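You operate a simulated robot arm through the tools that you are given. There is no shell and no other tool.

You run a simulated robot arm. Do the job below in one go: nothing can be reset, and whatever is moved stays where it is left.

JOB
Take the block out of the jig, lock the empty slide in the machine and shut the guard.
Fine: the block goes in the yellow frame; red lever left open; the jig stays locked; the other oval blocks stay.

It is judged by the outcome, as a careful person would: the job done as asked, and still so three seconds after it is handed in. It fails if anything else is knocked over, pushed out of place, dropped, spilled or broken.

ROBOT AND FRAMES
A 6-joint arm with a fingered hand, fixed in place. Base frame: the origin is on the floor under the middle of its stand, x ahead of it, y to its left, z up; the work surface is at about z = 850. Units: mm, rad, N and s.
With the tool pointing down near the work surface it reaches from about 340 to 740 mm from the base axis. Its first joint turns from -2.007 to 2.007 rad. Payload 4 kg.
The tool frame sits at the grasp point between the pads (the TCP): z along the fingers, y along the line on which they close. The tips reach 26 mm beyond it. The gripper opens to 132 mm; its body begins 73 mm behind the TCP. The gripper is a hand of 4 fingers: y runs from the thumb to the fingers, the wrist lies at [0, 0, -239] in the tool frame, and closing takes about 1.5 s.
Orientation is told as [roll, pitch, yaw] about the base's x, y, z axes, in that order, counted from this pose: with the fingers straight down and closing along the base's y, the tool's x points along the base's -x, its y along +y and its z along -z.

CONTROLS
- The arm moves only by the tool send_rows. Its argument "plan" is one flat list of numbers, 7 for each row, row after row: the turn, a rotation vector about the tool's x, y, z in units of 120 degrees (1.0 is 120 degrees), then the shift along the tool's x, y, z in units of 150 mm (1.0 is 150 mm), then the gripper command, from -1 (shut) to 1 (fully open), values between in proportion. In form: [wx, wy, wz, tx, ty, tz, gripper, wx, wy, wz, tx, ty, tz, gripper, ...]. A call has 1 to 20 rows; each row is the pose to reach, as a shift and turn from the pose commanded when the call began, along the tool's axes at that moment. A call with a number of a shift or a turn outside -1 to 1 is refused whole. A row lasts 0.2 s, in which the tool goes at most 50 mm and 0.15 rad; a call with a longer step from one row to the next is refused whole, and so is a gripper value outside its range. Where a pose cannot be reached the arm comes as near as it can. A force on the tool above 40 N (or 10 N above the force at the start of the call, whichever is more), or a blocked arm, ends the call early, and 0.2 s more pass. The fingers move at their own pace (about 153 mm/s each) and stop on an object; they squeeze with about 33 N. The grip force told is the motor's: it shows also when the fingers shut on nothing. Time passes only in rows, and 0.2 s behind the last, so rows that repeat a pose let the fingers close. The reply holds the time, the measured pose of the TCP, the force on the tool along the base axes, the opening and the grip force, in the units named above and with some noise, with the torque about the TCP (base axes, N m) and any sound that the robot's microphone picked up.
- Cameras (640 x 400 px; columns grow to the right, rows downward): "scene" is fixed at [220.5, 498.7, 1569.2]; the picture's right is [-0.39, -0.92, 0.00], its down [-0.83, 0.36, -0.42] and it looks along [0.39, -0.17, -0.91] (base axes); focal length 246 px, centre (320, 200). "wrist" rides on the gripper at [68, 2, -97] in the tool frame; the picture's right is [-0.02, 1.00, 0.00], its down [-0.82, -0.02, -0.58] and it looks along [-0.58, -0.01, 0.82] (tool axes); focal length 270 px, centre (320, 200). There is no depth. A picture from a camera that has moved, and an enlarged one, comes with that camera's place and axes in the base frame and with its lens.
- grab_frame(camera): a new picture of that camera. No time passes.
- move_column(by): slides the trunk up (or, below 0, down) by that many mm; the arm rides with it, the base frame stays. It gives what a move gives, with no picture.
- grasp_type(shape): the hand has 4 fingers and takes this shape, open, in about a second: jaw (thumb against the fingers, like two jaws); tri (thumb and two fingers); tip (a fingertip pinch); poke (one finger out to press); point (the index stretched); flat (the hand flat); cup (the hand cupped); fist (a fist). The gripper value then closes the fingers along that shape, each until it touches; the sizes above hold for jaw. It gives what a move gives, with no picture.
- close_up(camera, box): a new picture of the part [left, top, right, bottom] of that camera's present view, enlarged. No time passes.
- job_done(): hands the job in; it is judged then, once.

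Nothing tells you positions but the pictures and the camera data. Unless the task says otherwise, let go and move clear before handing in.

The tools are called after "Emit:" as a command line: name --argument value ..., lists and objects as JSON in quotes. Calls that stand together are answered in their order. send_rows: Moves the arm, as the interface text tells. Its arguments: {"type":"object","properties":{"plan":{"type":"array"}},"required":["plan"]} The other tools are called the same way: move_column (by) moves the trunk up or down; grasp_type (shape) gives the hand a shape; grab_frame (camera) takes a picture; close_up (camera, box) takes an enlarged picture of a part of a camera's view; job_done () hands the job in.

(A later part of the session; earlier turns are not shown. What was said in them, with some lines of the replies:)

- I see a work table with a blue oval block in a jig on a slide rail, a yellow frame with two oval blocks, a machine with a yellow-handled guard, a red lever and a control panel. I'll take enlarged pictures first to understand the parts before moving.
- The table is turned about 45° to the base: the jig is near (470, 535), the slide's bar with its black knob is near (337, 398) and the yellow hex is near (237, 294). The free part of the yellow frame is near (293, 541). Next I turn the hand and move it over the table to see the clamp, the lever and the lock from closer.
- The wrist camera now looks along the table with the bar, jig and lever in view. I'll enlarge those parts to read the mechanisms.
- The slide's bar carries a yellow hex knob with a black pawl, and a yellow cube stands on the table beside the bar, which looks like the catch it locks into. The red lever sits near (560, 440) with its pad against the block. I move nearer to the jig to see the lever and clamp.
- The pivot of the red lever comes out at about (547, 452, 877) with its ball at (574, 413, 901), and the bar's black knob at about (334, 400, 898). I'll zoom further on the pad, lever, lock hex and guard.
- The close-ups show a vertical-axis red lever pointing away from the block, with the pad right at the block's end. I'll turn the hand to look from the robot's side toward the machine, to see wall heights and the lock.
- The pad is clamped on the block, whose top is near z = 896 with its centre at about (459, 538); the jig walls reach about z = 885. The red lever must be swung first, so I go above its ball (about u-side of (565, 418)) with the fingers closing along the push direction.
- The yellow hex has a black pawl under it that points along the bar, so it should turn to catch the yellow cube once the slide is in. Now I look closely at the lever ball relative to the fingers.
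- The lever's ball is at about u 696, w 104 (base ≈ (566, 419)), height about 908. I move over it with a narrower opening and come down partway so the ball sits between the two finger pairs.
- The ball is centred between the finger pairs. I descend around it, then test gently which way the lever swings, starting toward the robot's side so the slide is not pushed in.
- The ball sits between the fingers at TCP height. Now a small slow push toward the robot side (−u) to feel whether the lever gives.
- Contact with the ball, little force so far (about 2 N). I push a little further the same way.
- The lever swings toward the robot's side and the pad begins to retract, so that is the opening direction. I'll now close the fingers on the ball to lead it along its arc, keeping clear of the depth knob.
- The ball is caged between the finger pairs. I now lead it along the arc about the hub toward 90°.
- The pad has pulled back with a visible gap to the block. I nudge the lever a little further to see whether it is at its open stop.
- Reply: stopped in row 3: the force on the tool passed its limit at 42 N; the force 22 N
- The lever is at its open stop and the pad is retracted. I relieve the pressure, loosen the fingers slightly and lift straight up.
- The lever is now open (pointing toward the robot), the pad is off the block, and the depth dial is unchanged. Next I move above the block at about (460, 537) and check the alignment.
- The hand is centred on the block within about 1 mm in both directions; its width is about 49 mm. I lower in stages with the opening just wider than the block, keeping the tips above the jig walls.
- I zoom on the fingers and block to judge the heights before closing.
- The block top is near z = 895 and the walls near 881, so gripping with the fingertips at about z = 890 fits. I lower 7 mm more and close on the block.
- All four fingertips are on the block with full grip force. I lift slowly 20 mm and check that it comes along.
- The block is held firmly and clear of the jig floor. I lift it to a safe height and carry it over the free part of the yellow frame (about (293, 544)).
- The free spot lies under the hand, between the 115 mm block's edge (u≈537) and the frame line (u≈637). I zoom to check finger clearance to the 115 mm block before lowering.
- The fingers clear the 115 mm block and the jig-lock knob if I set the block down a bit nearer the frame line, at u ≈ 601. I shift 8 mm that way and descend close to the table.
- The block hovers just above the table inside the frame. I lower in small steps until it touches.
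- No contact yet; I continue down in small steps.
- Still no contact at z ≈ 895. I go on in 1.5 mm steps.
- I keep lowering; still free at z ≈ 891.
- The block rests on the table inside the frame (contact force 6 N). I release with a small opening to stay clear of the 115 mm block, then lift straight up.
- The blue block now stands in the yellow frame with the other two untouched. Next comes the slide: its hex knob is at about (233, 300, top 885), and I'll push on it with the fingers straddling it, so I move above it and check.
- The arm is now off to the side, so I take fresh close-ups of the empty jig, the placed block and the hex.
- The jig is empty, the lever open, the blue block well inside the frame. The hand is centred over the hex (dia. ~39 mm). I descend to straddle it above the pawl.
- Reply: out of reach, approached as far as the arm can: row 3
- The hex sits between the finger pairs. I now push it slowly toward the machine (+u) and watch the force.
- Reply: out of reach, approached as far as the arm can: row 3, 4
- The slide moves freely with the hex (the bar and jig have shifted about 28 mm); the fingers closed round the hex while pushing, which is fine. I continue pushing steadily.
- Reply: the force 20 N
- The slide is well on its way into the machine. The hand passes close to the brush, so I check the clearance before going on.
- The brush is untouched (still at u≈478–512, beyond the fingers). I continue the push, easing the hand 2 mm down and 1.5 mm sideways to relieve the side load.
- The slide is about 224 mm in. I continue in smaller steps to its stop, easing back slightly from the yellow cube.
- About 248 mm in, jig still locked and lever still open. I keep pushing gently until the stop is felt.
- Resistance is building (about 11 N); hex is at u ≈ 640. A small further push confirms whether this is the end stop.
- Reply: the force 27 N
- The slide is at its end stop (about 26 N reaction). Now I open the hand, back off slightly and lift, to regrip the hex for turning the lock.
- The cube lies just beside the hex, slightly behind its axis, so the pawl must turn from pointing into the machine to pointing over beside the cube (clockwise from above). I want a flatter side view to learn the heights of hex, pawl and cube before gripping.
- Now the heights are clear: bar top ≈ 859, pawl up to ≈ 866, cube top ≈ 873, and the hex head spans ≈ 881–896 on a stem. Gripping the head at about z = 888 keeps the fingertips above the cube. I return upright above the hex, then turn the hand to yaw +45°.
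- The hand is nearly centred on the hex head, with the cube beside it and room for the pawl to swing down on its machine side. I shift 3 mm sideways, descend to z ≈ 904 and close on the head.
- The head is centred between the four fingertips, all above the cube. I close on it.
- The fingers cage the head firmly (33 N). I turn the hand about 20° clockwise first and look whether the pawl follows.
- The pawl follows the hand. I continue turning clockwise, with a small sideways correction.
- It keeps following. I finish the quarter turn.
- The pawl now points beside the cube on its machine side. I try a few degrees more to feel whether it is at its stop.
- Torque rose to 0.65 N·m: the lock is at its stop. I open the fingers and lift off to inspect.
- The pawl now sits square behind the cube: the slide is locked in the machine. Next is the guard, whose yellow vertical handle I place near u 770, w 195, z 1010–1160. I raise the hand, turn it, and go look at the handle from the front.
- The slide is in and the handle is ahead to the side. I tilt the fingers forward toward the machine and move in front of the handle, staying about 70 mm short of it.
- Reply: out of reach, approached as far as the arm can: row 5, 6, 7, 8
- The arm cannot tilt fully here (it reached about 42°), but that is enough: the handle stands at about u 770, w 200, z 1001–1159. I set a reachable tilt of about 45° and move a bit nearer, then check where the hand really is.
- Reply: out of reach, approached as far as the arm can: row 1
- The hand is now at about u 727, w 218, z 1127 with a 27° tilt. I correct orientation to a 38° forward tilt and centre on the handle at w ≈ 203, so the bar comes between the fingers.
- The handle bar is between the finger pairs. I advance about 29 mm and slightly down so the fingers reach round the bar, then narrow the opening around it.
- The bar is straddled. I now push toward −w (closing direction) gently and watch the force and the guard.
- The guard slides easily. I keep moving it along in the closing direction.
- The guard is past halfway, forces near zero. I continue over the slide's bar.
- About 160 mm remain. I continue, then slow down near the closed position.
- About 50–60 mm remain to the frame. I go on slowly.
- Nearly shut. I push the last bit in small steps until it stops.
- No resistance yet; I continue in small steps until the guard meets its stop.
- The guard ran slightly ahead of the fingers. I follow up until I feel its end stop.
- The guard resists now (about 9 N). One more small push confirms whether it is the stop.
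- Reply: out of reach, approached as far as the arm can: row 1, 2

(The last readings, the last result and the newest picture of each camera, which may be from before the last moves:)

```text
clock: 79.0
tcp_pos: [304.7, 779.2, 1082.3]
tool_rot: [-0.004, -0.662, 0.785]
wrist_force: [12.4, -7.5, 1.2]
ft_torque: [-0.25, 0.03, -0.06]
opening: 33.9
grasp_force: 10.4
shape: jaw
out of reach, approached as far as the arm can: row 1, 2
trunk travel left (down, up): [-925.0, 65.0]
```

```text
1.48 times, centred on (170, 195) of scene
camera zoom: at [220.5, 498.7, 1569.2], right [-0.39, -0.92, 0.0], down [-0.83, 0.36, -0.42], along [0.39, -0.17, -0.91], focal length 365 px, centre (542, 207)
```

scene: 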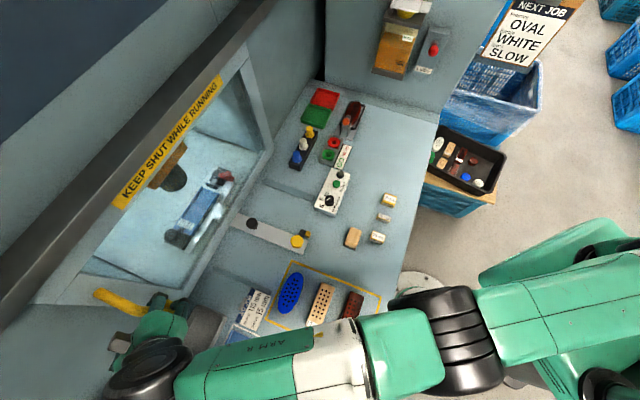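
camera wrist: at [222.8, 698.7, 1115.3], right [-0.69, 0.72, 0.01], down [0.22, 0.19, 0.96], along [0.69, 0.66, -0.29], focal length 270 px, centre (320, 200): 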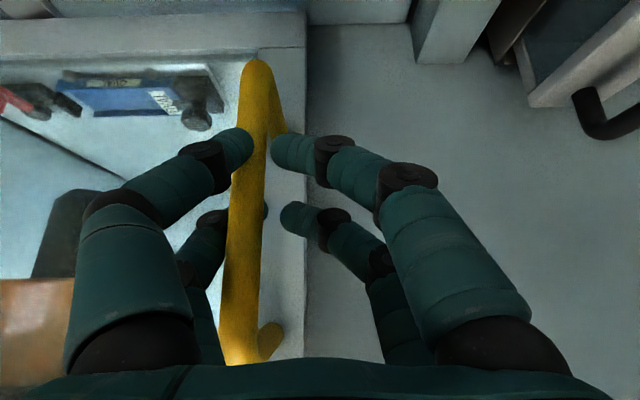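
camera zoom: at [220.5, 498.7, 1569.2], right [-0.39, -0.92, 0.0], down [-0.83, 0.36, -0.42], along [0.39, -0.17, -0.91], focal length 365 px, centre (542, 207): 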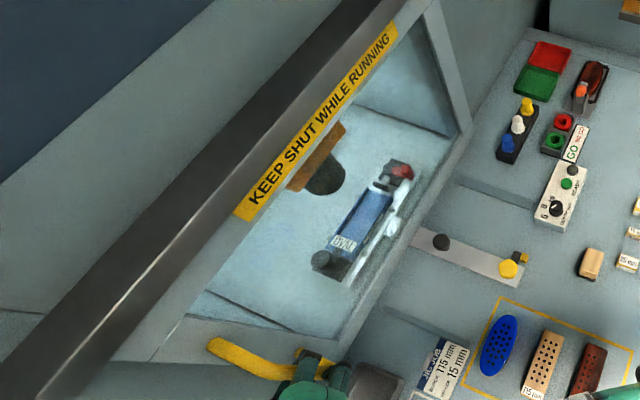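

The handle no longer moves and the arm is at its limit: the guard is shut, with the slide seen behind the glass. I open the fingers, centre away from the bar and back straight out.

Emit:
send_rows --plan '[0, 0, 0, 0, -0.03, 0, 0, 0, 0, 0, 0, -0.06, 0, 0.1, 0, 0, 0, 0, -0.08, 0, 0.1, 0, 0, 0, 0, -0.08, 0, 0.1]'

Emit:
grab_frame --camera "wrist"

```text
clock: 80.0
tcp_pos: [315.3, 778.3, 1084.8]
tool_rot: [-0.005, -0.666, 0.781]
wrist_force: [-0.2, 0.1, 0.1]
ft_torque: [0.01, 0.02, 0.01]
opening: 72.6
grasp_force: 0.0
shape: jaw
out of reach, approached as far as the arm can: row 2, 3, 4
trunk travel left (down, up): [-925.0, 65.0]
```

```text
taken
camera wrist: at [232.7, 697.9, 1117.9], right [-0.69, 0.73, 0.01], down [0.21, 0.19, 0.96], along [0.69, 0.66, -0.28], focal length 270 px, centre (320, 200)
```

wrist: 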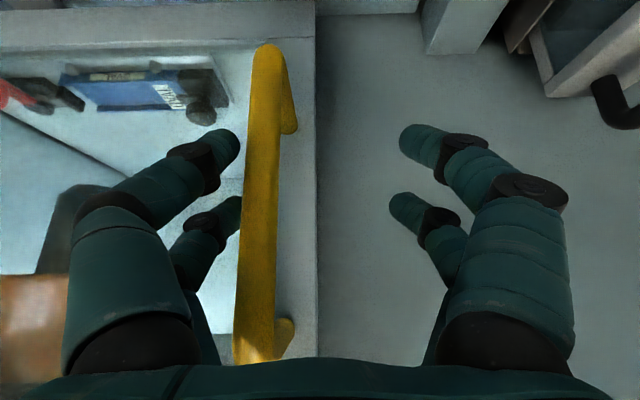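

Emit:
send_rows --plan '[0, 0, 0, 0, -0.06, 0, 0.1, 0, 0, 0, 0, -0.12, 0, 0.1, 0, 0, 0, 0.1, -0.14, -0.08, 0.1, 0, 0, 0, 0.2, -0.14, -0.16, 0.1, 0, 0, 0, 0.35, -0.14, -0.28, 0.1, 0, 0, 0, 0.55, -0.14, -0.43, 0.1, 0, 0, 0, 0.75, -0.14, -0.59, 0.1]'

Emit:
grab_frame --camera "wrist"

Emit:
grab_frame --camera "scene"

```text
clock: 81.6
tcp_pos: [224.2, 654.4, 1085.1]
tool_rot: [-0.001, -0.664, 0.785]
wrist_force: [0.2, -0.1, 0.1]
ft_torque: [0.06, -0.01, 0.0]
opening: 72.1
grasp_force: 0.0
shape: jaw
trunk travel left (down, up): [-925.0, 65.0]
```

```text
taken
camera wrist: at [142.3, 573.3, 1117.3], right [-0.69, 0.72, 0.02], down [0.22, 0.19, 0.96], along [0.69, 0.67, -0.29], focal length 270 px, centre (320, 200)
```

wrist: 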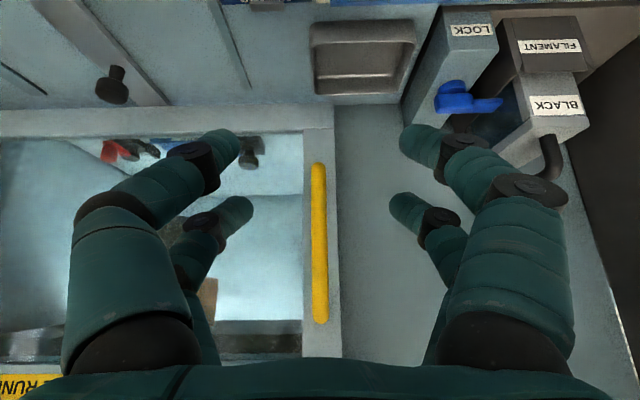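

```text
taken
```

scene: 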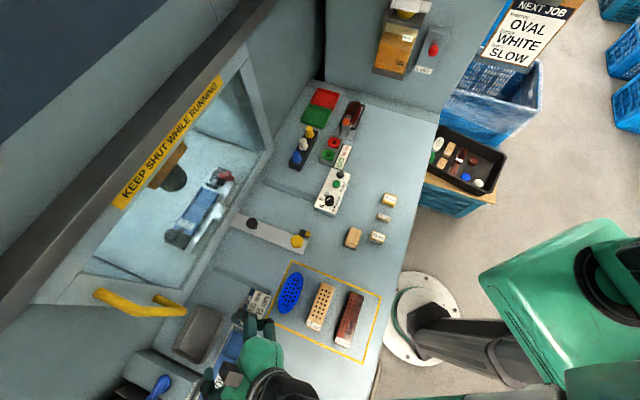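

The hand is clear and the guard stays shut. I check all details with close-ups: the guard's edges, the slide lock, the blue "LOCK" lever's purpose, the block and the other items.

Emit:
close_up --camera "wrist" --box '[380, 0, 640, 200]'

Emit:
close_up --camera "scene" --box '[70, 200, 250, 350]'

Emit:
close_up --camera "scene" --box '[220, 190, 400, 310]'

Emit:
close_up --camera "scene" --box '[150, 60, 400, 230]'

Emit:
close_up --camera "scene" --box '[150, 160, 250, 260]'

```text
2.00 times, centred on (510, 100) of wrist
camera zoom: at [142.3, 573.3, 1117.3], right [-0.69, 0.72, 0.02], down [0.22, 0.19, 0.96], along [0.69, 0.67, -0.29], focal length 541 px, centre (-60, 400)
```

zoom: 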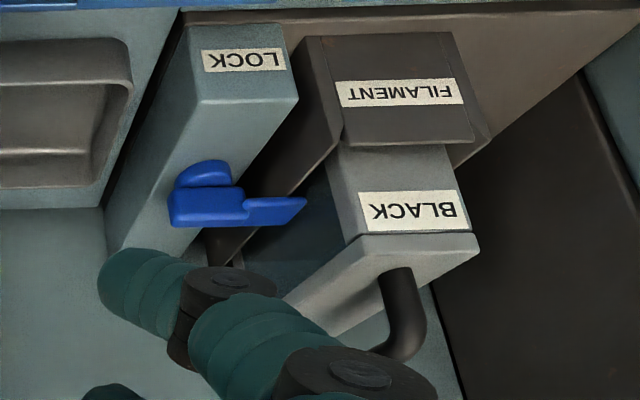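

```text
2.67 times, centred on (160, 275) of scene
camera zoom: at [220.5, 498.7, 1569.2], right [-0.39, -0.92, 0.0], down [-0.83, 0.36, -0.42], along [0.39, -0.17, -0.91], focal length 657 px, centre (747, 0)
```

zoom: 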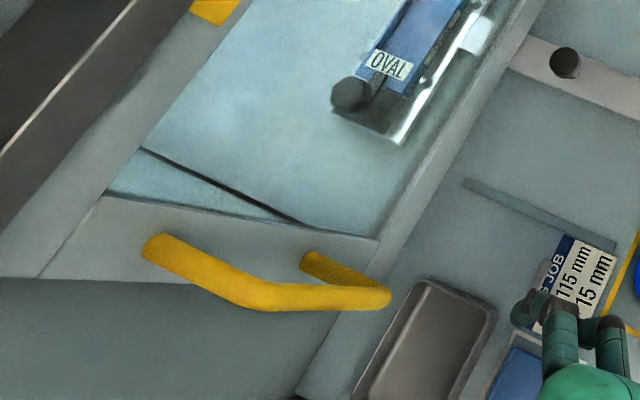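

```text
3.33 times, centred on (310, 250) of scene
camera zoom: at [220.5, 498.7, 1569.2], right [-0.39, -0.92, 0.0], down [-0.83, 0.36, -0.42], along [0.39, -0.17, -0.91], focal length 821 px, centre (353, 33)
```

zoom: 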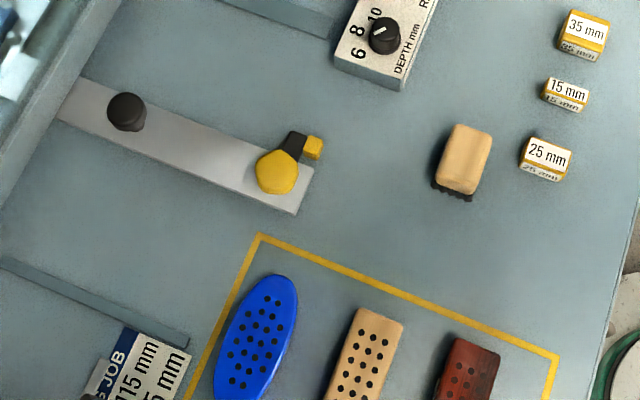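

```text
2.35 times, centred on (275, 145) of scene
camera zoom: at [220.5, 498.7, 1569.2], right [-0.39, -0.92, 0.0], down [-0.83, 0.36, -0.42], along [0.39, -0.17, -0.91], focal length 580 px, centre (426, 329)
```

zoom: 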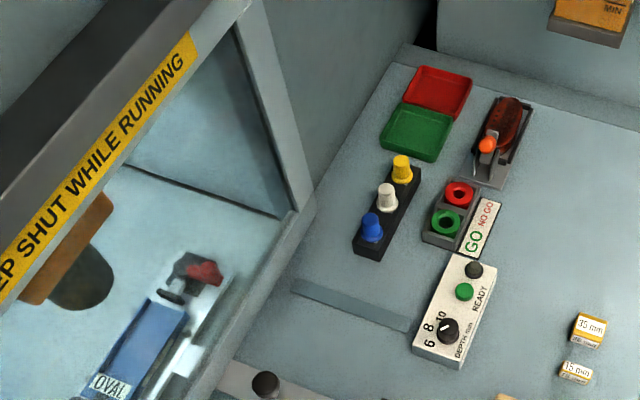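

```text
4.00 times, centred on (200, 210) of scene
camera zoom: at [220.5, 498.7, 1569.2], right [-0.39, -0.92, 0.0], down [-0.83, 0.36, -0.42], along [0.39, -0.17, -0.91], focal length 986 px, centre (800, 160)
```

zoom: 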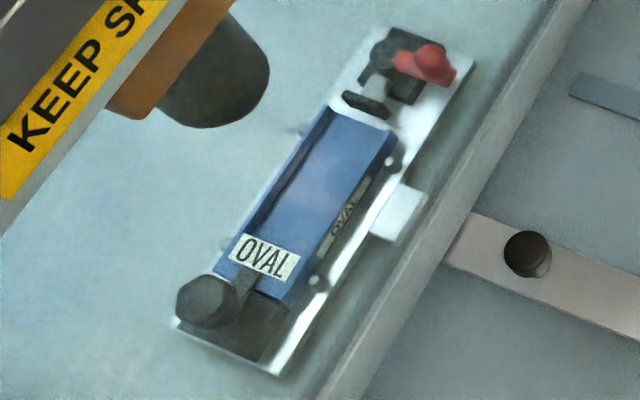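

Everything checks out in the pictures:
- **Block:** the blue block stands inside the yellow frame, with the 115 mm and 130 mm blocks untouched.
- **Jig and lever:** the jig is empty and still locked, and the red lever is open.
- **Slide:** it is fully in, with the yellow lock's pawl behind its cube.
- **Guard:** it travelled about 500 mm to its stop and is shut. The blue LOCK lever belongs to the filament holder, so I left it alone.

The hand is clear, so I hand the job in.

Emit:
job_done

```text
The job is handed in.
```

The job is done and handed in; the close-ups I took just before showed nothing knocked over or out of place.

- **Block:** the blue oval block is out of the jig and rests inside the yellow frame. The 115 mm and 130 mm blocks beside it were not touched.
- **Jig:** it is empty and still locked to the slide, and the red lever is left open at its stop.
- **Slide:** it is pushed fully into the machine. The yellow knob is turned so its pawl sits behind the yellow cube on the table.
- **Guard:** it slid about 500 mm to its stop and is shut over the opening. The last push met firm resistance and the handle did not move.

I took the yellow knob and cube to be the slide lock. The blue lever marked LOCK sits beside the filament holder, so I left it alone.
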